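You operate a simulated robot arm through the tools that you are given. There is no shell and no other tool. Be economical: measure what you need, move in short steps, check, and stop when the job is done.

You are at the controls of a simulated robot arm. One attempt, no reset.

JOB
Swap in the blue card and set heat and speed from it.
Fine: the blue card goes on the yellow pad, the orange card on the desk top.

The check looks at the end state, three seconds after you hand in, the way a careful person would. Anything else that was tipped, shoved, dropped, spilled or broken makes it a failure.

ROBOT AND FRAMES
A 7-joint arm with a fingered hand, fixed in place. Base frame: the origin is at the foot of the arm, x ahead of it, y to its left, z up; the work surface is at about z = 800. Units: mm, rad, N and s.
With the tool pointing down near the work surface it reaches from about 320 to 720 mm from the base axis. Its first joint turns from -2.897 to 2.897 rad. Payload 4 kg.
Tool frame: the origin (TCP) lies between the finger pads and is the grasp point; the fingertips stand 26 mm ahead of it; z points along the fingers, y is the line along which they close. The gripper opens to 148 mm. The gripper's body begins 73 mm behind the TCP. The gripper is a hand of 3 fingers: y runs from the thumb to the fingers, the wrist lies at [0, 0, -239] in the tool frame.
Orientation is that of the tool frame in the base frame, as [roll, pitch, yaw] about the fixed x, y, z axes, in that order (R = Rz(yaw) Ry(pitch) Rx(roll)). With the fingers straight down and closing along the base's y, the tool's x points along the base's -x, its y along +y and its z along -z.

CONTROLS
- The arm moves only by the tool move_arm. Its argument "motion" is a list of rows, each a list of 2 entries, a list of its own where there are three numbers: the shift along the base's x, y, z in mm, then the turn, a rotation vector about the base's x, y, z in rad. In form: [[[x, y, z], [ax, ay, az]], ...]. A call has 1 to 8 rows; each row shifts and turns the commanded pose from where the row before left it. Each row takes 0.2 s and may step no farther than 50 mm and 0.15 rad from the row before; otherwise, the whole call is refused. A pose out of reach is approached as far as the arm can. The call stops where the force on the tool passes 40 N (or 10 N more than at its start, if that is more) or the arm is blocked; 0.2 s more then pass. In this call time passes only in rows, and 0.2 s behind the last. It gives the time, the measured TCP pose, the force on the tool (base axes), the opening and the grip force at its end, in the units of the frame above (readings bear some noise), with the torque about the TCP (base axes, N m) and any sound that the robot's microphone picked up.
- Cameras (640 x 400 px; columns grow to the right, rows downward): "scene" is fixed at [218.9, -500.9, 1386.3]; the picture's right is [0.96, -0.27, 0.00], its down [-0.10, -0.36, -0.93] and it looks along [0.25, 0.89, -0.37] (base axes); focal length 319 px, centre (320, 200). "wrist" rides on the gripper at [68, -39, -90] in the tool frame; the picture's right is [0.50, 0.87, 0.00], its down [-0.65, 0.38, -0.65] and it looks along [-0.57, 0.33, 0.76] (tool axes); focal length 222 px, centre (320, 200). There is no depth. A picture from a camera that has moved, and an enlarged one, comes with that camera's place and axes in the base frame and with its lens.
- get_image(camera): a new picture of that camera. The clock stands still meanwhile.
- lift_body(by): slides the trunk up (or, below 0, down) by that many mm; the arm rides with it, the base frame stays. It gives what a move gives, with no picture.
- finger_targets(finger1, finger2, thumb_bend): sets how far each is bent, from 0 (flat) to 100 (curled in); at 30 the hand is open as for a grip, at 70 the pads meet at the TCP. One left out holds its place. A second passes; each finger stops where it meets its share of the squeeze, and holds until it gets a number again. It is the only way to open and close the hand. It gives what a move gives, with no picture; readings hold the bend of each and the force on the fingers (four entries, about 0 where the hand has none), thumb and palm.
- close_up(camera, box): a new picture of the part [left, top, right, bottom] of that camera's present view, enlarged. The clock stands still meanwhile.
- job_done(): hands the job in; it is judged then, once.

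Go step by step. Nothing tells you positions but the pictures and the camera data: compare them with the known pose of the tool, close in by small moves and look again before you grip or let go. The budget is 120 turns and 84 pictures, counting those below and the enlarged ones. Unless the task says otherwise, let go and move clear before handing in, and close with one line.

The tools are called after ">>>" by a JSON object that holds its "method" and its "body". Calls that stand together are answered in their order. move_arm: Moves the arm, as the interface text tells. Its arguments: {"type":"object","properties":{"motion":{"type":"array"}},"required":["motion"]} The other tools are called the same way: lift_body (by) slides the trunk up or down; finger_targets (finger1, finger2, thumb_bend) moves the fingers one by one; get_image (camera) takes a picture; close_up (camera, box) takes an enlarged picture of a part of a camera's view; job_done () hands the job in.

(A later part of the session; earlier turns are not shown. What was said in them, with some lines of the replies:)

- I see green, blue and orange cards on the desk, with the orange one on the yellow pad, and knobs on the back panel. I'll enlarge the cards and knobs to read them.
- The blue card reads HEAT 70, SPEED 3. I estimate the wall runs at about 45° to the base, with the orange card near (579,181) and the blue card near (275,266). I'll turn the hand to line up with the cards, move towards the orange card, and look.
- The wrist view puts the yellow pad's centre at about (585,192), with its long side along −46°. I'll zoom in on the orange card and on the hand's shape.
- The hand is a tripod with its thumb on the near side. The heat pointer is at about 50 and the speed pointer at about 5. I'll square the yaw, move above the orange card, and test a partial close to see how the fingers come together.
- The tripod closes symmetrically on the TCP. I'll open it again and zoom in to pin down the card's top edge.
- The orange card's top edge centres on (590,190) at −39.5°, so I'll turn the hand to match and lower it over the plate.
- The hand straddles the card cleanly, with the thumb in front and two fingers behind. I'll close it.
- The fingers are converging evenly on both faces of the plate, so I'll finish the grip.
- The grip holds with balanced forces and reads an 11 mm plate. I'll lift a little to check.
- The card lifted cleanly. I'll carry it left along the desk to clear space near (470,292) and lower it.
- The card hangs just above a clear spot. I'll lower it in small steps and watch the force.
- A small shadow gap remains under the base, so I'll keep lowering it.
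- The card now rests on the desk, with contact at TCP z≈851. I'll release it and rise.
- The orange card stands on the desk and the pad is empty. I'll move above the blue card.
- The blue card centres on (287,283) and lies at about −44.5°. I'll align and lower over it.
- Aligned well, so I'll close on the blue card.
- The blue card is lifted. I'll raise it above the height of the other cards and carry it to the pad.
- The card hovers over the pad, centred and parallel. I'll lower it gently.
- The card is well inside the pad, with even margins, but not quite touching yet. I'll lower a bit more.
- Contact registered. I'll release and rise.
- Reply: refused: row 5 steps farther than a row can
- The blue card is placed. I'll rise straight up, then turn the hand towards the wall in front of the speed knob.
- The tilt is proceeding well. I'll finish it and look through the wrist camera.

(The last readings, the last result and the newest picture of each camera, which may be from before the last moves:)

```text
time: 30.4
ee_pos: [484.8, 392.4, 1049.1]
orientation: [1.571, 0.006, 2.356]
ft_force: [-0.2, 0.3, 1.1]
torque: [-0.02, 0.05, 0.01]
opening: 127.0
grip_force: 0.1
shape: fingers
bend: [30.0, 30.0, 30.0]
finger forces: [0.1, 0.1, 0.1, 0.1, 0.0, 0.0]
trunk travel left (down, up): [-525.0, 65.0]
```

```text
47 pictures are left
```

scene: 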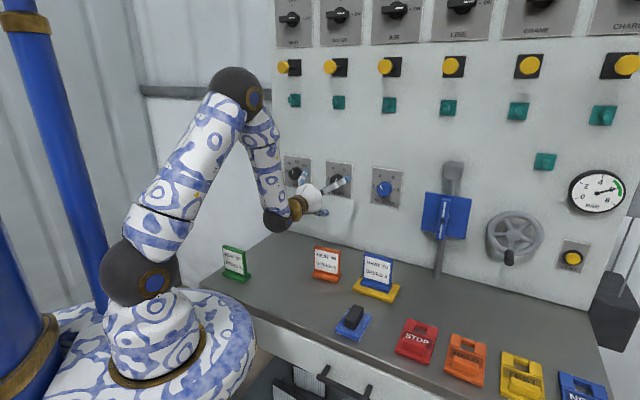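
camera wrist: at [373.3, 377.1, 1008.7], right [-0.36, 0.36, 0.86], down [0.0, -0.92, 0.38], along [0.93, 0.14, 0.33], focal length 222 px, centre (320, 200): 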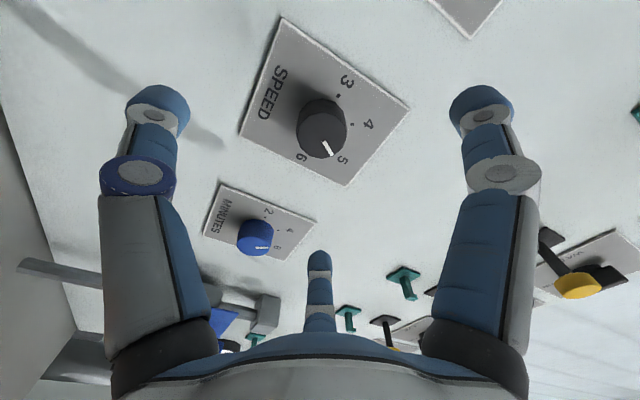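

The wall is at n·p≈729 and the speed knob's axis is at t≈62, z≈1055, with the pointer at 5. I need about 120° counter-clockwise, so I'll first pre-rotate the hand 60° clockwise, centre it, and part-close the fingers.

>>> {"method": "move_arm", "body": {"motion": [[[-2, 2, 6], [0.106, 0.106, 0]], [[0, 0, 0], [0.106, 0.106, 0]], [[0, 0, 0], [0.106, 0.106, 0]], [[0, 0, 0], [0.106, 0.106, 0]], [[0, 0, 0], [0.106, 0.106, 0]], [[0, 0, 0], [0.106, 0.106, 0]], [[0, 0, 0], [0.104, 0.104, 0]]]}}

>>> {"method": "finger_targets", "body": {"finger1": 44, "finger2": 44, "thumb_bend": 44}}

>>> {"method": "get_image", "body": {"camera": "wrist"}}

>>> {"method": "get_image", "body": {"camera": "scene"}}

```text
time: 32.0
ee_pos: [483.8, 395.1, 1055.0]
orientation: [1.572, -1.043, 2.356]
ft_force: [-0.1, 0.2, 0.0]
torque: [0.02, 0.01, -0.01]
opening: 126.6
grip_force: 0.0
shape: fingers
bend: [30.0, 30.0, 30.0]
finger forces: [0.0, 0.0, 0.1, 0.0, 0.0, 0.0]
trunk travel left (down, up): [-525.0, 65.0]
```

```text
time: 33.0
ee_pos: [482.4, 395.0, 1054.9]
orientation: [1.573, -1.041, 2.356]
ft_force: [0.9, -1.1, 0.0]
torque: [0.01, 0.01, 0.04]
opening: 82.6
grip_force: 0.1
shape: fingers
bend: [44.0, 44.0, 44.0]
finger forces: [0.0, 0.0, 0.0, 0.0, 0.0, 0.1]
trunk travel left (down, up): [-525.0, 65.0]
```

```text
46 pictures are left
camera wrist: at [371.2, 379.3, 1093.3], right [0.35, -0.35, 0.87], down [0.0, -0.93, -0.37], along [0.94, 0.13, -0.32], focal length 222 px, centre (320, 200)
```

wrist: 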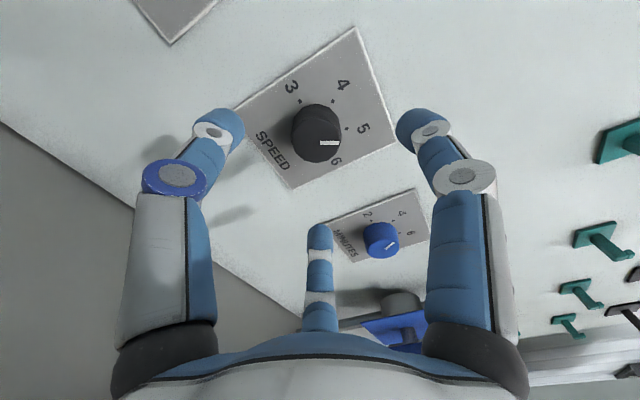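

```text
45 pictures are left
```

scene: 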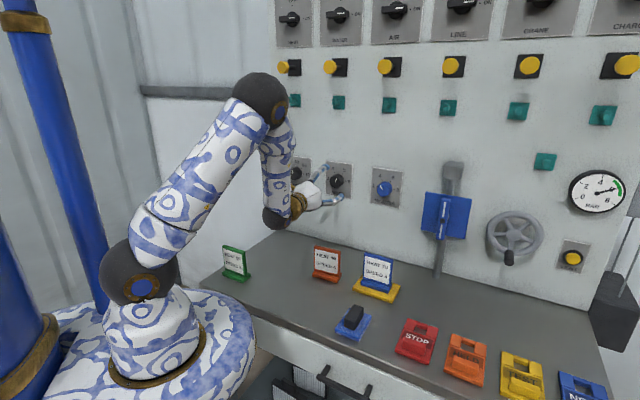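

The hand is rotated cleanly. I'll zoom in on the knob to check centring before approaching.

>>> {"method": "close_up", "body": {"camera": "wrist", "box": [270, 80, 370, 180]}}

```text
4.00 times, centred on (320, 130) of wrist
camera zoom: at [371.2, 379.3, 1093.3], right [0.35, -0.35, 0.87], down [0.0, -0.93, -0.37], along [0.94, 0.13, -0.32], focal length 888 px, centre (320, 480)
```

zoom: 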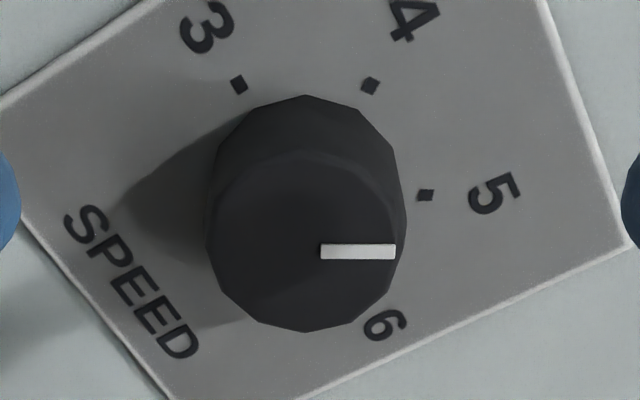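

The knob's axis is nearer t≈65.5, z≈1050. I'll correct for that, advance partway, and look again.

>>> {"method": "move_arm", "body": {"motion": [[[2.6, -2.6, -5], [0, 0, 0]], [[14, 14, 0], [0, 0, 0]], [[14, 14, 0], [0, 0, 0]]]}}

>>> {"method": "get_image", "body": {"camera": "wrist"}}

>>> {"method": "close_up", "body": {"camera": "scene", "box": [290, 150, 370, 210]}}

```text
time: 33.8
ee_pos: [515.3, 419.6, 1049.5]
orientation: [1.571, -1.041, 2.356]
ft_force: [0.1, -0.1, -0.5]
torque: [0.01, -0.01, 0.02]
opening: 82.1
grip_force: 0.1
shape: fingers
bend: [44.0, 44.0, 44.0]
finger forces: [0.0, 0.1, 0.0, 0.0, 0.0, 0.0]
trunk travel left (down, up): [-525.0, 65.0]
```

```text
43 pictures are left
camera wrist: at [403.6, 404.0, 1087.7], right [0.35, -0.35, 0.87], down [0.0, -0.93, -0.37], along [0.94, 0.13, -0.32], focal length 222 px, centre (320, 200)
```

wrist: 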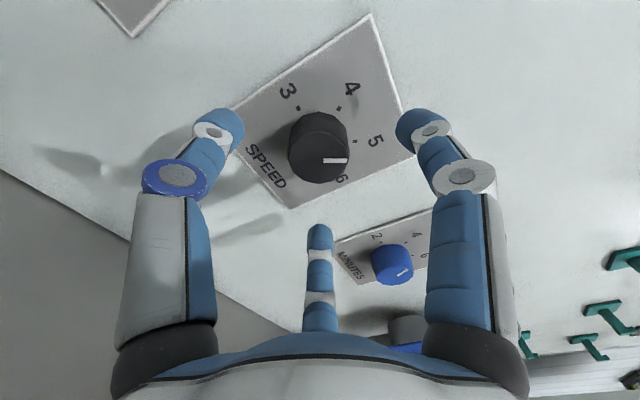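

```text
6.67 times, centred on (330, 180) of scene
camera zoom: at [218.9, -500.9, 1386.3], right [0.96, -0.27, 0.0], down [-0.1, -0.36, -0.93], along [0.25, 0.89, -0.37], focal length 2128 px, centre (253, 333)
```

zoom: 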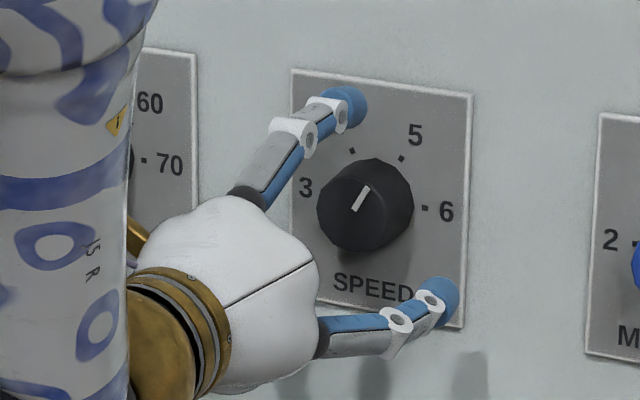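

Centring matches to about 2 mm. I'll advance so the fingertips surround the knob.

>>> {"method": "move_arm", "body": {"motion": [[[8, 8, -1], [0, 0, 0]], [[8, 8, 0], [0, 0, 0]], [[7, 7, 0], [0, 0, 0]]]}}

>>> {"method": "get_image", "body": {"camera": "wrist"}}

```text
time: 34.6
ee_pos: [536.5, 443.6, 1050.3]
orientation: [1.572, -1.041, 2.359]
ft_force: [-1.1, -0.6, -0.6]
torque: [0.04, -0.03, -0.02]
opening: 82.4
grip_force: 0.3
shape: fingers
bend: [44.0, 44.0, 44.0]
finger forces: [1.1, 0.1, 0.0, 0.0, 0.1, 0.0]
trunk travel left (down, up): [-525.0, 65.0]
```

```text
41 pictures are left
camera wrist: at [425.2, 427.2, 1087.2], right [0.35, -0.35, 0.87], down [0.0, -0.93, -0.37], along [0.94, 0.13, -0.32], focal length 222 px, centre (320, 200)
```

wrist: 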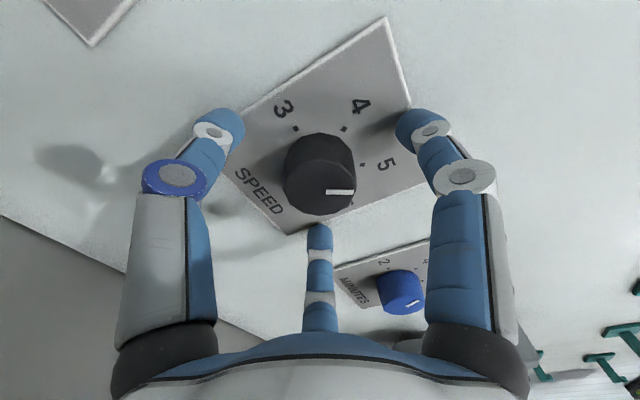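

Finger 1 reads a slight touch, probably the plate. I'll back off 4 mm and close on the knob.

>>> {"method": "move_arm", "body": {"motion": [[[-3, -3, 0], [0, 0, 0]]]}}

>>> {"method": "finger_targets", "body": {"finger1": 52, "finger2": 52, "thumb_bend": 52}}

>>> {"method": "get_image", "body": {"camera": "wrist"}}

>>> {"method": "close_up", "body": {"camera": "scene", "box": [290, 150, 370, 210]}}

```text
time: 35.0
ee_pos: [534.8, 440.7, 1048.3]
orientation: [1.572, -1.04, 2.358]
ft_force: [-0.2, -0.3, -0.3]
torque: [0.0, -0.03, -0.01]
opening: 82.4
grip_force: 0.1
shape: fingers
bend: [44.0, 44.0, 44.0]
finger forces: [0.0, 0.0, 0.0, 0.0, 0.0, 0.0]
trunk travel left (down, up): [-525.0, 65.0]
```

```text
time: 36.0
ee_pos: [535.7, 440.6, 1048.1]
orientation: [1.574, -1.041, 2.354]
ft_force: [0.4, -0.2, -0.7]
torque: [-0.01, -0.01, 0.01]
opening: 56.3
grip_force: 0.1
shape: fingers
bend: [52.0, 52.0, 52.0]
finger forces: [0.1, 0.0, 0.0, 0.0, 0.1, 0.0]
trunk travel left (down, up): [-525.0, 65.0]
```

```text
40 pictures are left
camera wrist: at [423.0, 424.5, 1086.7], right [0.35, -0.35, 0.87], down [0.0, -0.93, -0.37], along [0.94, 0.13, -0.32], focal length 222 px, centre (320, 200)
```

wrist: 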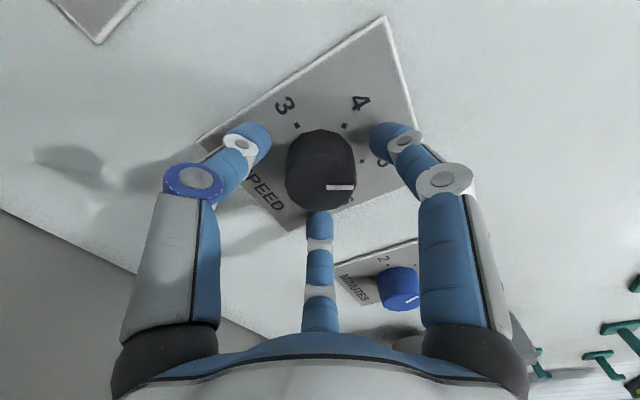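

```text
6.67 times, centred on (330, 180) of scene
camera zoom: at [218.9, -500.9, 1386.3], right [0.96, -0.27, 0.0], down [-0.1, -0.36, -0.93], along [0.25, 0.89, -0.37], focal length 2128 px, centre (253, 333)
```

zoom: 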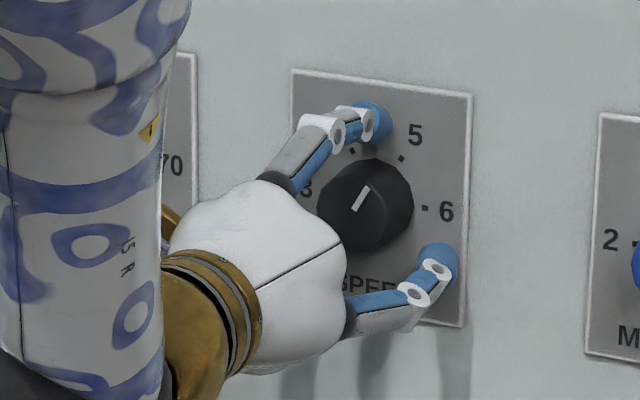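

The fingers surround the knob evenly, so I'll close to grip.

>>> {"method": "finger_targets", "body": {"finger1": 70, "finger2": 70, "thumb_bend": 70}}

>>> {"method": "get_image", "body": {"camera": "wrist"}}

```text
time: 37.0
ee_pos: [535.0, 441.2, 1048.3]
orientation: [1.574, -1.04, 2.356]
ft_force: [-3.2, 2.7, -3.0]
torque: [-0.05, 0.05, 0.12]
opening: 33.8
grip_force: 16.7
shape: fingers
bend: [58.0, 60.0, 61.0]
finger forces: [9.6, 8.3, 0.0, 0.0, 14.8, 0.1]
trunk travel left (down, up): [-525.0, 65.0]
```

```text
38 pictures are left
camera wrist: at [422.5, 425.2, 1086.4], right [0.35, -0.35, 0.87], down [0.0, -0.93, -0.37], along [0.94, 0.13, -0.32], focal length 222 px, centre (320, 200)
```

wrist: 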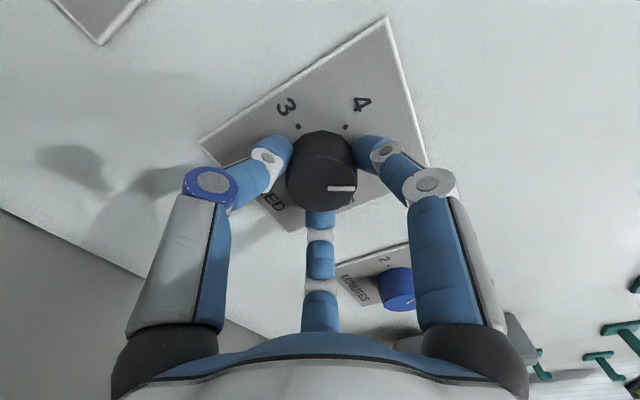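

The knob is firmly gripped. I'll turn counter-clockwise a little and check that it follows.

>>> {"method": "move_arm", "body": {"motion": [[[0, 0, 0], [-0.1, -0.1, 0]], [[0, 0, 0], [-0.1, -0.1, 0]], [[0, 0, 0], [-0.1, -0.1, 0]]]}}

>>> {"method": "close_up", "body": {"camera": "wrist", "box": [220, 80, 420, 230]}}

```text
time: 37.8
ee_pos: [535.0, 441.4, 1048.7]
orientation: [1.574, -0.614, 2.356]
ft_force: [0.7, 4.7, -0.4]
torque: [-0.01, -0.02, 0.06]
opening: 33.8
grip_force: 15.0
shape: fingers
bend: [58.0, 60.0, 62.0]
finger forces: [10.4, 8.0, 0.1, 0.0, 12.5, 0.1]
trunk travel left (down, up): [-525.0, 65.0]
```

```text
2.67 times, centred on (320, 155) of wrist
camera zoom: at [415.6, 431.6, 1055.0], right [0.06, -0.06, 1.0], down [0.07, -1.0, -0.07], along [1.0, 0.08, -0.06], focal length 592 px, centre (320, 320)
```

zoom: 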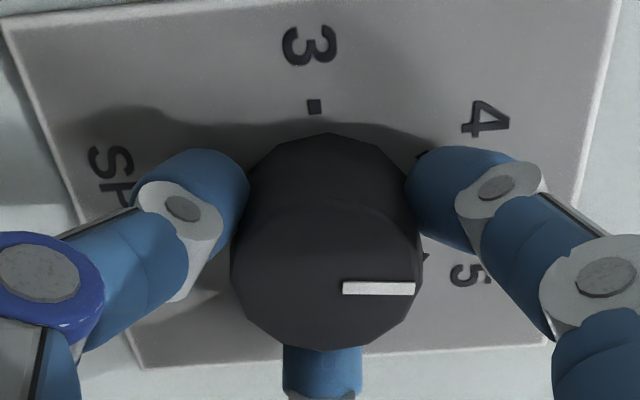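

The knob follows without slipping, so I'll keep turning.

>>> {"method": "move_arm", "body": {"motion": [[[0, 0, 0], [-0.1, -0.1, 0]], [[0, 0, 0], [-0.1, -0.1, 0]], [[0, 0, 0], [-0.1, -0.1, 0]], [[0, 0, 0], [-0.1, -0.1, 0]], [[0, 0, 0], [-0.1, -0.1, 0]], [[0, 0, 0], [-0.1, -0.1, 0]], [[0, 0, 0], [-0.1, -0.1, 0]], [[0, 0, 0], [-0.1, -0.1, 0]]]}}

>>> {"method": "close_up", "body": {"camera": "wrist", "box": [220, 80, 420, 230]}}

>>> {"method": "get_image", "body": {"camera": "scene"}}

```text
time: 39.6
ee_pos: [535.2, 439.8, 1049.5]
orientation: [1.572, 0.52, 2.355]
ft_force: [5.9, 1.8, 4.3]
torque: [0.11, -0.08, -0.04]
opening: 33.5
grip_force: 16.2
shape: fingers
bend: [59.0, 60.0, 62.0]
finger forces: [10.0, 10.4, 0.0, 0.1, 11.8, 0.0]
trunk travel left (down, up): [-525.0, 65.0]
```

```text
2.67 times, centred on (320, 155) of wrist
camera zoom: at [442.5, 404.5, 981.4], right [-0.61, 0.61, 0.51], down [-0.19, -0.73, 0.65], along [0.77, 0.3, 0.56], focal length 592 px, centre (320, 320)
```

zoom: 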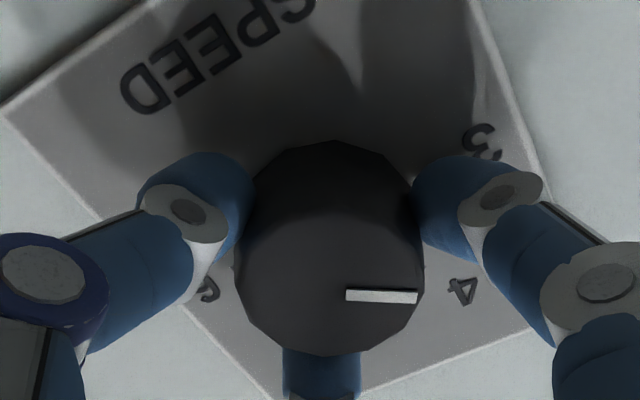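

```text
35 pictures are left
```

scene: 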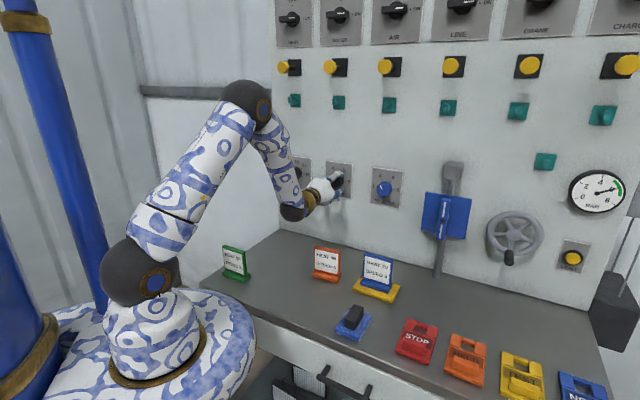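

The pointer is around −58° and the knob still follows. I'll turn the remaining 31° or so.

>>> {"method": "move_arm", "body": {"motion": [[[0, 0, 0], [-0.1, -0.1, 0]], [[0, 0, 0], [-0.1, -0.1, 0]], [[0, 0, 0], [-0.1, -0.1, 0]], [[0, 0, 0], [-0.1, -0.1, 0]]]}}

>>> {"method": "close_up", "body": {"camera": "wrist", "box": [220, 80, 420, 230]}}

```text
time: 40.6
ee_pos: [534.0, 440.4, 1048.4]
orientation: [1.567, 1.082, 2.355]
ft_force: [7.5, 2.2, 7.1]
torque: [0.18, -0.17, -0.1]
opening: 33.5
grip_force: 16.1
shape: fingers
bend: [60.0, 59.0, 62.0]
finger forces: [9.2, 11.0, 0.1, 0.1, 13.0, 0.0]
trunk travel left (down, up): [-525.0, 65.0]
```

```text
2.67 times, centred on (320, 155) of wrist
camera zoom: at [471.7, 374.8, 970.7], right [-0.71, 0.71, -0.04], down [-0.48, -0.44, 0.76], along [0.52, 0.55, 0.65], focal length 592 px, centre (320, 320)
```

zoom: 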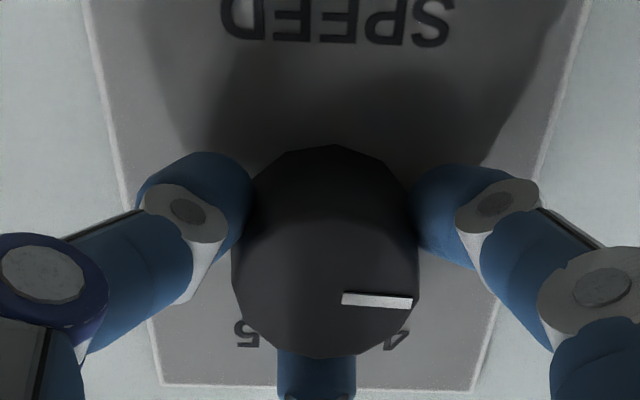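

The pointer is about 4° short of 3, so I'll nudge a bit further and then release.

>>> {"method": "move_arm", "body": {"motion": [[[0, 0, 0], [-0.05, -0.05, 0]]]}}

>>> {"method": "finger_targets", "body": {"finger1": 46, "finger2": 46, "thumb_bend": 46}}

>>> {"method": "move_arm", "body": {"motion": [[[-14, -14, 0], [0, 0, 0]], [[-25, -25, 0], [0, 0, 0]], [[-25, -25, 0], [0, 0, 0]]]}}

>>> {"method": "close_up", "body": {"camera": "wrist", "box": [250, 50, 390, 170]}}

>>> {"method": "close_up", "body": {"camera": "scene", "box": [290, 150, 370, 210]}}

```text
time: 41.0
ee_pos: [533.8, 440.1, 1048.2]
orientation: [1.57, 1.154, 2.354]
ft_force: [9.6, 5.8, 8.8]
torque: [0.2, -0.19, -0.07]
opening: 33.7
grip_force: 16.4
shape: fingers
bend: [60.0, 59.0, 62.0]
finger forces: [8.7, 11.1, 0.0, 0.0, 11.9, 0.1]
trunk travel left (down, up): [-525.0, 65.0]
```

```text
time: 42.0
ee_pos: [532.9, 440.5, 1047.9]
orientation: [1.572, 1.152, 2.357]
ft_force: [-0.3, -0.5, -0.1]
torque: [0.04, 0.01, 0.0]
opening: 75.1
grip_force: 0.1
shape: fingers
bend: [46.0, 46.0, 46.0]
finger forces: [0.0, 0.0, 0.1, 0.0, 0.1, 0.0]
trunk travel left (down, up): [-525.0, 65.0]
```

```text
time: 42.8
ee_pos: [471.3, 375.1, 1046.1]
orientation: [1.573, 1.151, 2.357]
ft_force: [0.0, -0.4, 0.2]
torque: [0.0, 0.01, 0.04]
opening: 75.0
grip_force: 0.2
shape: fingers
bend: [46.0, 46.0, 46.0]
finger forces: [0.1, 0.1, 0.1, 0.0, 0.1, 0.0]
trunk travel left (down, up): [-525.0, 65.0]
```

```text
3.33 times, centred on (320, 110) of wrist
camera zoom: at [412.3, 306.6, 968.4], right [-0.7, 0.7, -0.1], down [-0.52, -0.41, 0.75], along [0.49, 0.58, 0.65], focal length 740 px, centre (320, 500)
```

zoom: 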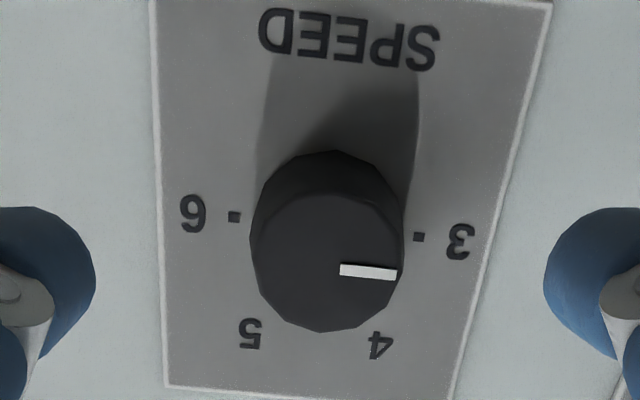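

```text
6.67 times, centred on (330, 180) of scene
camera zoom: at [218.9, -500.9, 1386.3], right [0.96, -0.27, 0.0], down [-0.1, -0.36, -0.93], along [0.25, 0.89, -0.37], focal length 2128 px, centre (253, 333)
```

zoom: 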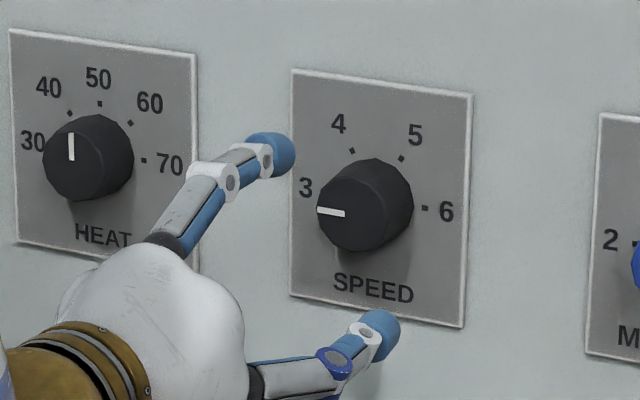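

Speed now reads exactly 3. Next is the heat knob, which needs 90° clockwise from 50 to 70. To keep the camera boom clear of the side wall on the left, I'll pre-rotate the hand about 50° counter-clockwise while moving left.

>>> {"method": "move_arm", "body": {"motion": [[[0, 0, 0], [-0.103, -0.103, 0]], [[0, 0, 0], [-0.103, -0.103, 0]], [[0, 0, 0], [-0.103, -0.103, 0]], [[0, 0, 0], [-0.103, -0.103, 0]], [[0, 0, 0], [-0.103, -0.103, 0]], [[0, 0, 0], [-0.103, -0.103, 0]]]}}

>>> {"method": "move_arm", "body": {"motion": [[[-30, 30, 1], [0, 0, 0]], [[-30, 30, 1], [0, 0, 0]], [[-30, 30, 1], [0, 0, 0]], [[-28, 28, 0], [0, 0, 0]]]}}

>>> {"method": "get_image", "body": {"camera": "wrist"}}

>>> {"method": "get_image", "body": {"camera": "scene"}}

```text
time: 44.2
ee_pos: [469.4, 376.1, 1049.2]
orientation: [-1.568, 1.115, -0.784]
ft_force: [-0.7, -0.2, -1.2]
torque: [-0.01, 0.0, -0.01]
opening: 74.9
grip_force: 0.1
shape: fingers
bend: [46.0, 46.0, 46.0]
finger forces: [0.1, 0.0, 0.1, 0.0, 0.0, 0.0]
trunk travel left (down, up): [-525.0, 65.0]
```

```text
time: 45.2
ee_pos: [352.8, 494.5, 1052.7]
orientation: [-1.571, 1.116, -0.785]
ft_force: [0.3, 0.3, 0.0]
torque: [0.01, -0.02, 0.01]
opening: 74.7
grip_force: 0.0
shape: fingers
bend: [46.0, 46.0, 46.0]
finger forces: [0.0, 0.1, 0.0, 0.0, 0.1, 0.0]
trunk travel left (down, up): [-525.0, 65.0]
```

```text
31 pictures are left
camera wrist: at [333.8, 385.9, 1008.3], right [-0.39, 0.39, -0.83], down [-0.91, -0.02, 0.42], along [0.15, 0.92, 0.36], focal length 222 px, centre (320, 200)
```

wrist: 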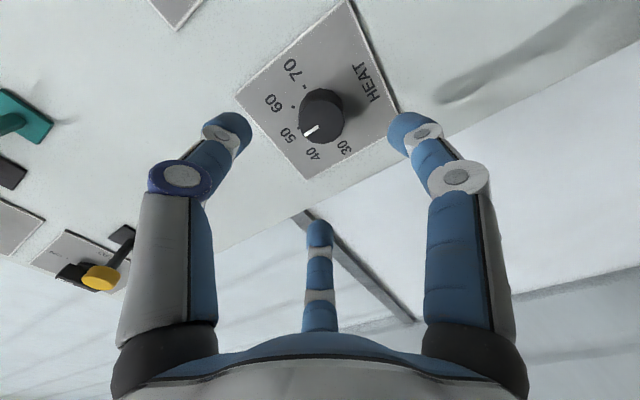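

```text
30 pictures are left
```

scene: 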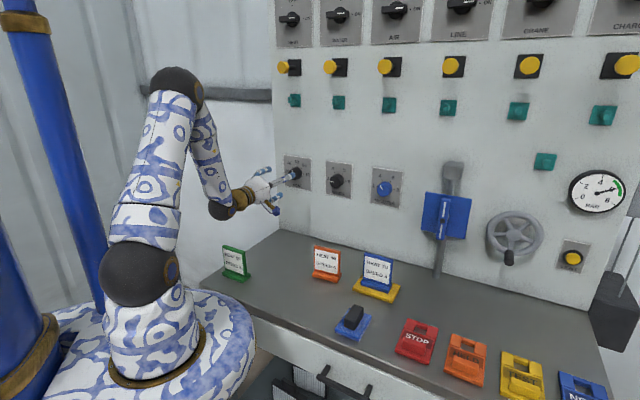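

The heat knob is in view. I'll zoom in for centring and the pointer angle.

>>> {"method": "close_up", "body": {"camera": "wrist", "box": [260, 60, 380, 170]}}

```text
3.64 times, centred on (320, 115) of wrist
camera zoom: at [333.8, 385.9, 1008.3], right [-0.39, 0.39, -0.83], down [-0.91, -0.02, 0.42], along [0.15, 0.92, 0.36], focal length 808 px, centre (320, 509)
```

zoom: 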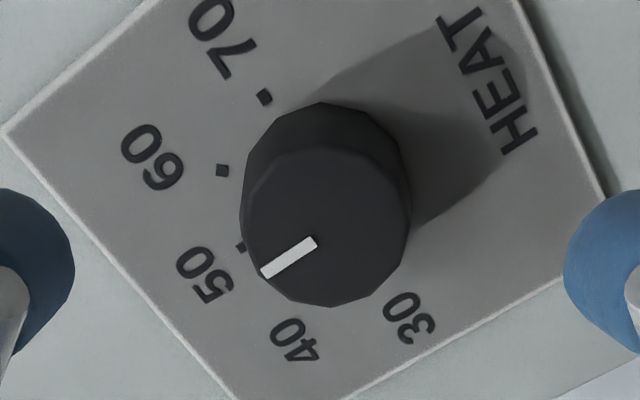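

The heat pointer is at 50 and the axis is at about t=−102, z=1050. I'll centre, advance and check.

>>> {"method": "move_arm", "body": {"motion": [[[-1.4, 1.4, -3], [0, 0, 0]], [[20, 20, 0], [0, 0, 0]], [[20, 20, 0], [0, 0, 0]], [[12, 12, 0], [0, 0, 0]], [[11, 11, 0], [0, 0, 0]]]}}

>>> {"method": "get_image", "body": {"camera": "wrist"}}

>>> {"method": "close_up", "body": {"camera": "scene", "box": [250, 140, 330, 210]}}

```text
time: 46.4
ee_pos: [411.8, 558.6, 1048.1]
orientation: [-1.573, 1.116, -0.786]
ft_force: [0.5, 0.1, -0.3]
torque: [-0.01, 0.01, 0.02]
opening: 75.0
grip_force: 0.0
shape: fingers
bend: [46.0, 46.0, 46.0]
finger forces: [0.0, 0.0, 0.0, 0.1, 0.0, 0.0]
trunk travel left (down, up): [-525.0, 65.0]
```

```text
28 pictures are left
camera wrist: at [394.3, 449.0, 1004.7], right [-0.39, 0.39, -0.83], down [-0.91, -0.02, 0.42], along [0.15, 0.92, 0.36], focal length 222 px, centre (320, 200)
```

wrist: 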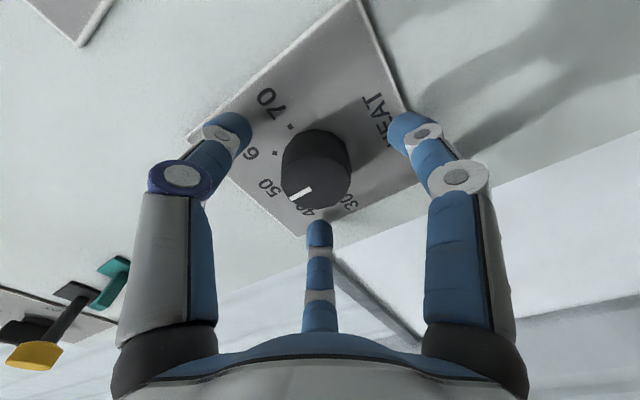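

```text
5.71 times, centred on (290, 175) of scene
camera zoom: at [218.9, -500.9, 1386.3], right [0.96, -0.27, 0.0], down [-0.1, -0.36, -0.93], along [0.25, 0.89, -0.37], focal length 1824 px, centre (491, 343)
```

zoom: 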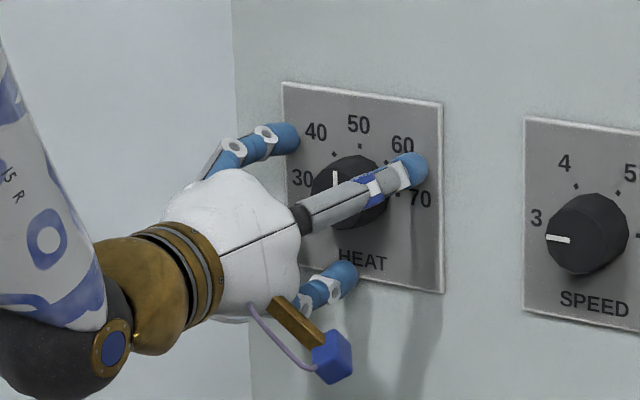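

Centred. I'll ease in 3 mm more and grip.

>>> {"method": "move_arm", "body": {"motion": [[[2, 2, 0.5], [0, 0, 0]]]}}

>>> {"method": "finger_targets", "body": {"finger1": 70, "finger2": 70, "thumb_bend": 70}}

>>> {"method": "move_arm", "body": {"motion": [[[0, 0, 0], [0.1, 0.1, 0]], [[0, 0, 0], [0.1, 0.1, 0]]]}}

>>> {"method": "close_up", "body": {"camera": "wrist", "box": [220, 80, 420, 230]}}

```text
time: 46.8
ee_pos: [414.8, 560.5, 1048.9]
orientation: [-1.569, 1.115, -0.785]
ft_force: [-0.5, 0.4, -0.4]
torque: [0.0, -0.01, -0.01]
opening: 75.1
grip_force: 0.0
shape: fingers
bend: [46.0, 46.0, 46.0]
finger forces: [0.0, 0.0, 0.1, 0.1, 0.1, 0.0]
trunk travel left (down, up): [-525.0, 65.0]
```

```text
time: 47.8
ee_pos: [416.2, 560.1, 1050.0]
orientation: [-1.569, 1.116, -0.784]
ft_force: [4.9, -3.4, 4.6]
torque: [0.1, -0.07, -0.15]
opening: 32.5
grip_force: 16.5
shape: fingers
bend: [60.0, 60.0, 61.0]
finger forces: [8.4, 8.7, 0.0, 0.0, 16.2, 0.1]
trunk travel left (down, up): [-525.0, 65.0]
```

```text
time: 48.4
ee_pos: [415.6, 560.1, 1048.8]
orientation: [-1.57, 1.402, -0.784]
ft_force: [6.5, -3.8, 4.2]
torque: [0.09, -0.09, -0.16]
opening: 32.0
grip_force: 16.9
shape: fingers
bend: [60.0, 60.0, 61.0]
finger forces: [8.0, 9.1, 0.0, 0.0, 16.9, 0.0]
trunk travel left (down, up): [-525.0, 65.0]
```

```text
2.67 times, centred on (320, 155) of wrist
camera zoom: at [386.6, 461.1, 989.0], right [-0.54, 0.55, -0.64], down [-0.8, -0.12, 0.58], along [0.24, 0.83, 0.5], focal length 592 px, centre (320, 320)
```

zoom: 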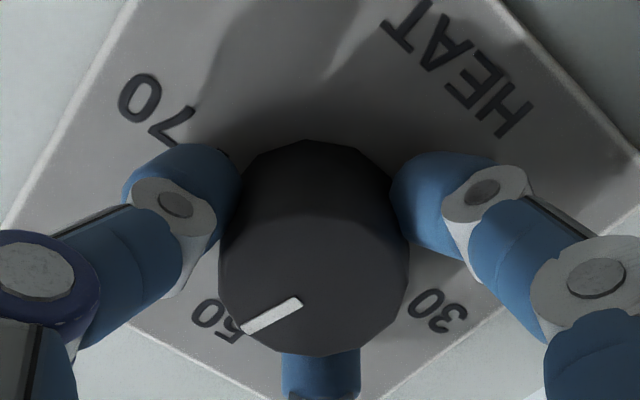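

The knob is following. I'll keep turning clockwise.

>>> {"method": "move_arm", "body": {"motion": [[[0, 0, 0], [0.1, 0.1, 0]], [[0, 0, 0], [0.1, 0.1, 0]], [[0, 0, 0], [0.1, 0.1, 0]], [[0, 0, 0], [0.1, 0.1, 0]], [[0, 0, 0], [0.1, 0.1, 0]], [[0, 0, 0], [0.1, 0.1, 0]], [[0, 0, 0], [0.1, 0.1, 0]], [[0, 0, 0], [0.1, 0.1, 0]]]}}

>>> {"method": "close_up", "body": {"camera": "wrist", "box": [220, 80, 420, 230]}}

>>> {"method": "close_up", "body": {"camera": "scene", "box": [250, 140, 330, 210]}}

```text
time: 50.2
ee_pos: [415.8, 559.7, 1049.1]
orientation: [1.571, 0.609, 2.357]
ft_force: [2.3, -6.9, 1.8]
torque: [0.07, -0.09, -0.18]
opening: 32.1
grip_force: 16.7
shape: fingers
bend: [61.0, 59.0, 61.0]
finger forces: [9.0, 11.8, 0.0, 0.0, 13.0, 0.0]
trunk travel left (down, up): [-525.0, 65.0]
```

```text
2.67 times, centred on (320, 155) of wrist
camera zoom: at [328.1, 520.0, 978.6], right [-0.64, 0.64, 0.42], down [-0.23, -0.69, 0.69], along [0.73, 0.34, 0.59], focal length 592 px, centre (320, 320)
```

zoom: 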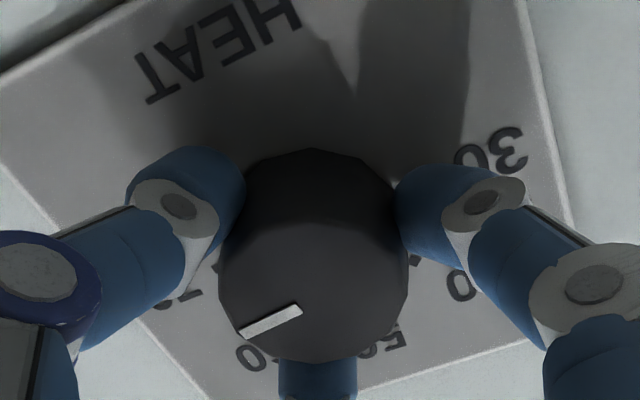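

```text
5.71 times, centred on (290, 175) of scene
camera zoom: at [218.9, -500.9, 1386.3], right [0.96, -0.27, 0.0], down [-0.1, -0.36, -0.93], along [0.25, 0.89, -0.37], focal length 1824 px, centre (491, 343)
```

zoom: 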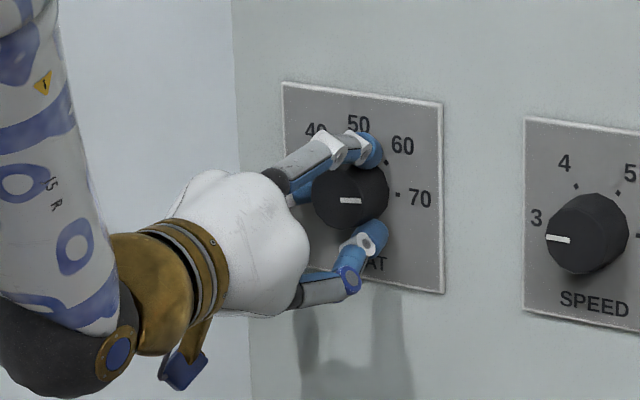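

I'll zoom in to measure the pointer angle accurately.

>>> {"method": "close_up", "body": {"camera": "scene", "box": [285, 155, 317, 185]}}

```text
13.33 times, centred on (301, 170) of scene
camera zoom: at [218.9, -500.9, 1386.3], right [0.96, -0.27, 0.0], down [-0.1, -0.36, -0.93], along [0.25, 0.89, -0.37], focal length 4256 px, centre (573, 600)
```

zoom: 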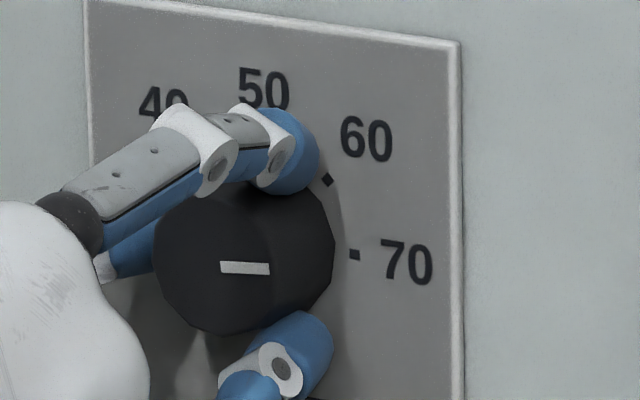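

The pointer is about 4.6° short of 70. I'll finish the turn and measure again before releasing.

>>> {"method": "move_arm", "body": {"motion": [[[0, 0, 0], [0.06, 0.06, 0]]]}}

>>> {"method": "close_up", "body": {"camera": "scene", "box": [285, 155, 317, 185]}}

```text
time: 50.6
ee_pos: [416.1, 560.1, 1050.5]
orientation: [1.572, 0.523, 2.357]
ft_force: [3.0, -5.0, 1.9]
torque: [0.11, -0.08, -0.2]
opening: 32.1
grip_force: 17.1
shape: fingers
bend: [61.0, 59.0, 61.0]
finger forces: [9.3, 12.0, 0.0, 0.0, 12.7, 0.0]
trunk travel left (down, up): [-525.0, 65.0]
```

```text
13.33 times, centred on (301, 170) of scene
camera zoom: at [218.9, -500.9, 1386.3], right [0.96, -0.27, 0.0], down [-0.1, -0.36, -0.93], along [0.25, 0.89, -0.37], focal length 4256 px, centre (573, 600)
```

zoom: 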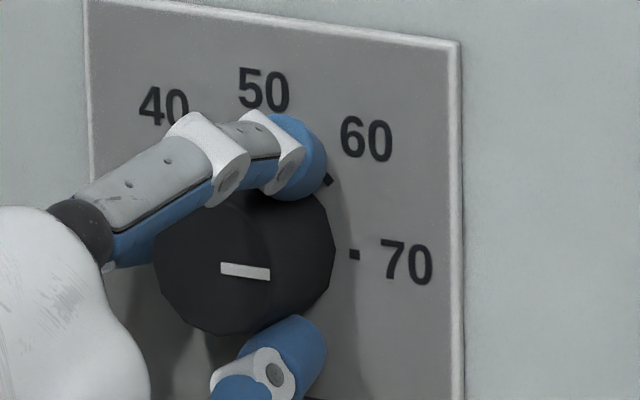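

The pointer is now parallel to the 70 line. I'll release and back straight out.

>>> {"method": "finger_targets", "body": {"finger1": 46, "finger2": 46, "thumb_bend": 46}}

>>> {"method": "move_arm", "body": {"motion": [[[-14, -14, 0], [0, 0, 0]], [[-25, -25, 0], [0, 0, 0]], [[-30, -30, 0], [0, 0, 0]], [[-30, -30, 0], [0, 0, 0]]]}}

>>> {"method": "close_up", "body": {"camera": "scene", "box": [275, 145, 415, 215]}}

>>> {"method": "get_image", "body": {"camera": "scene"}}

>>> {"method": "close_up", "body": {"camera": "wrist", "box": [250, 50, 390, 170]}}

```text
time: 51.6
ee_pos: [414.9, 561.1, 1049.3]
orientation: [1.574, 0.526, 2.358]
ft_force: [-0.3, -0.3, -0.3]
torque: [0.03, -0.02, 0.01]
opening: 74.9
grip_force: 0.0
shape: fingers
bend: [46.0, 46.0, 46.0]
finger forces: [0.1, 0.1, 0.1, 0.0, 0.0, 0.0]
trunk travel left (down, up): [-525.0, 65.0]
```

```text
time: 52.6
ee_pos: [315.1, 460.1, 1049.3]
orientation: [1.571, 0.526, 2.358]
ft_force: [-0.3, -0.2, 0.5]
torque: [-0.02, 0.02, 0.01]
opening: 74.9
grip_force: 0.0
shape: fingers
bend: [46.0, 46.0, 46.0]
finger forces: [0.0, 0.0, 0.0, 0.0, 0.1, 0.0]
trunk travel left (down, up): [-525.0, 65.0]
```

```text
4.57 times, centred on (345, 180) of scene
camera zoom: at [218.9, -500.9, 1386.3], right [0.96, -0.27, 0.0], down [-0.1, -0.36, -0.93], along [0.25, 0.89, -0.37], focal length 1459 px, centre (206, 291)
```

zoom: 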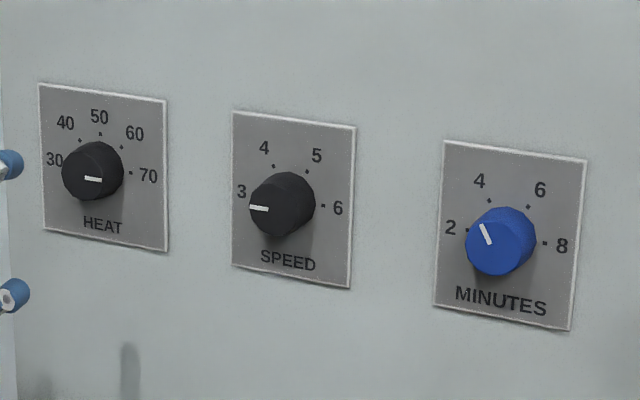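

```text
20 pictures are left
```

scene: 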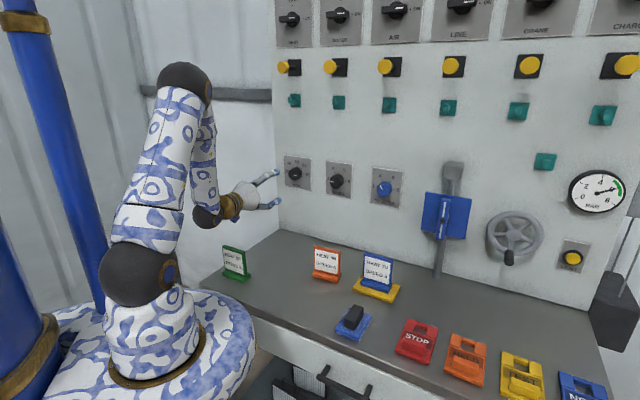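

```text
3.33 times, centred on (320, 110) of wrist
camera zoom: at [224.1, 424.1, 981.5], right [-0.61, 0.61, 0.5], down [-0.2, -0.73, 0.66], along [0.77, 0.3, 0.57], focal length 740 px, centre (320, 500)
```

zoom: 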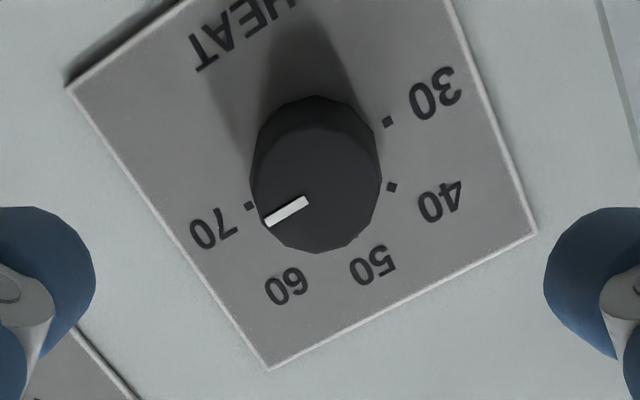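

Everything else looks undisturbed. The wrist view hints that the heat pointer may be a few degrees past 70, so I'll zoom in to verify.

>>> {"method": "close_up", "body": {"camera": "scene", "box": [285, 155, 317, 185]}}

>>> {"method": "close_up", "body": {"camera": "wrist", "box": [290, 70, 350, 130]}}

>>> {"method": "close_up", "body": {"camera": "scene", "box": [326, 162, 352, 198]}}

```text
13.33 times, centred on (301, 170) of scene
camera zoom: at [218.9, -500.9, 1386.3], right [0.96, -0.27, 0.0], down [-0.1, -0.36, -0.93], along [0.25, 0.89, -0.37], focal length 4256 px, centre (573, 600)
```

zoom: 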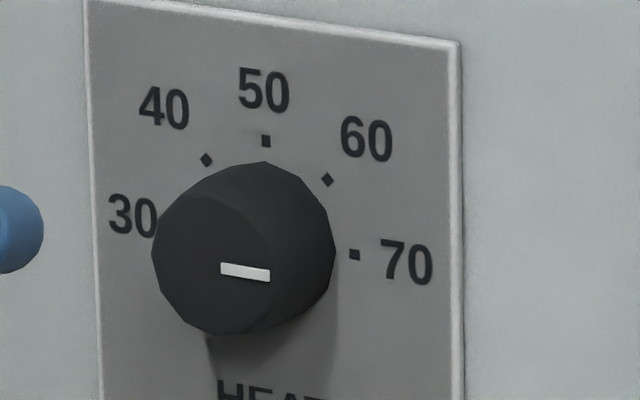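

```text
6.67 times, centred on (320, 100) of wrist
camera zoom: at [224.1, 424.1, 981.5], right [-0.61, 0.61, 0.5], down [-0.2, -0.73, 0.66], along [0.77, 0.3, 0.57], focal length 1481 px, centre (320, 867)
```

zoom: 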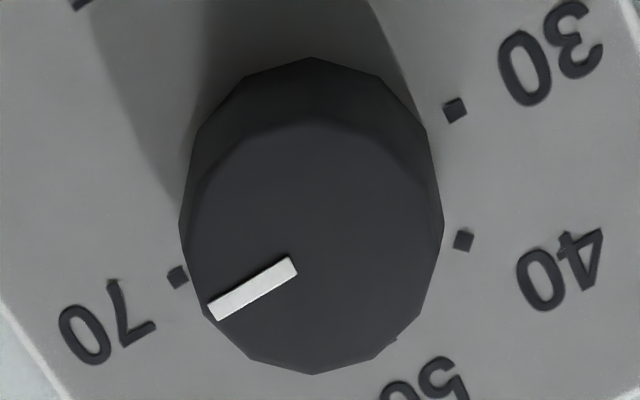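

```text
11.11 times, centred on (339, 180) of scene
camera zoom: at [218.9, -500.9, 1386.3], right [0.96, -0.27, 0.0], down [-0.1, -0.36, -0.93], along [0.25, 0.89, -0.37], focal length 3546 px, centre (109, 422)
```

zoom: 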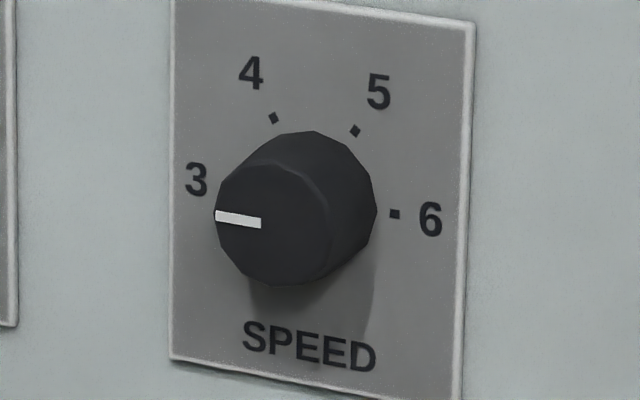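

Both pointers sit within a couple of degrees of their marks. I'll do one last check of the cards.

>>> {"method": "close_up", "body": {"camera": "scene", "box": [210, 225, 450, 375]}}

```text
2.67 times, centred on (330, 300) of scene
camera zoom: at [218.9, -500.9, 1386.3], right [0.96, -0.27, 0.0], down [-0.1, -0.36, -0.93], along [0.25, 0.89, -0.37], focal length 851 px, centre (293, -67)
```

zoom: 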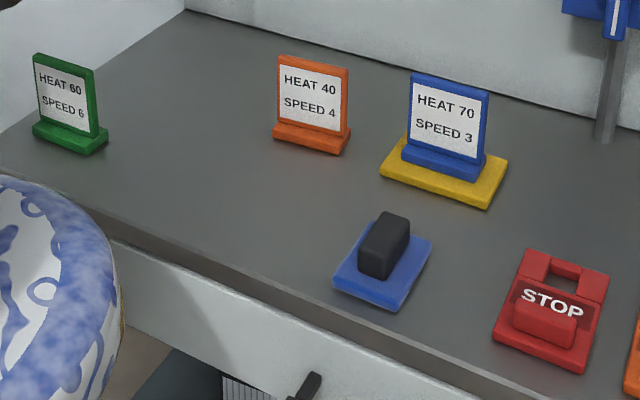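

The blue card is upright on the yellow pad, the orange card is upright on the desk, heat is at 70 and speed is at 3. The hand is clear, so I'm handing in.

>>> {"method": "job_done", "body": {}}

```text
The job is handed in.
```

The job is handed in: the blue card is on the yellow pad, the orange card is on the desk top, heat is at 70 and speed is at 3, with nothing else seen to have moved.
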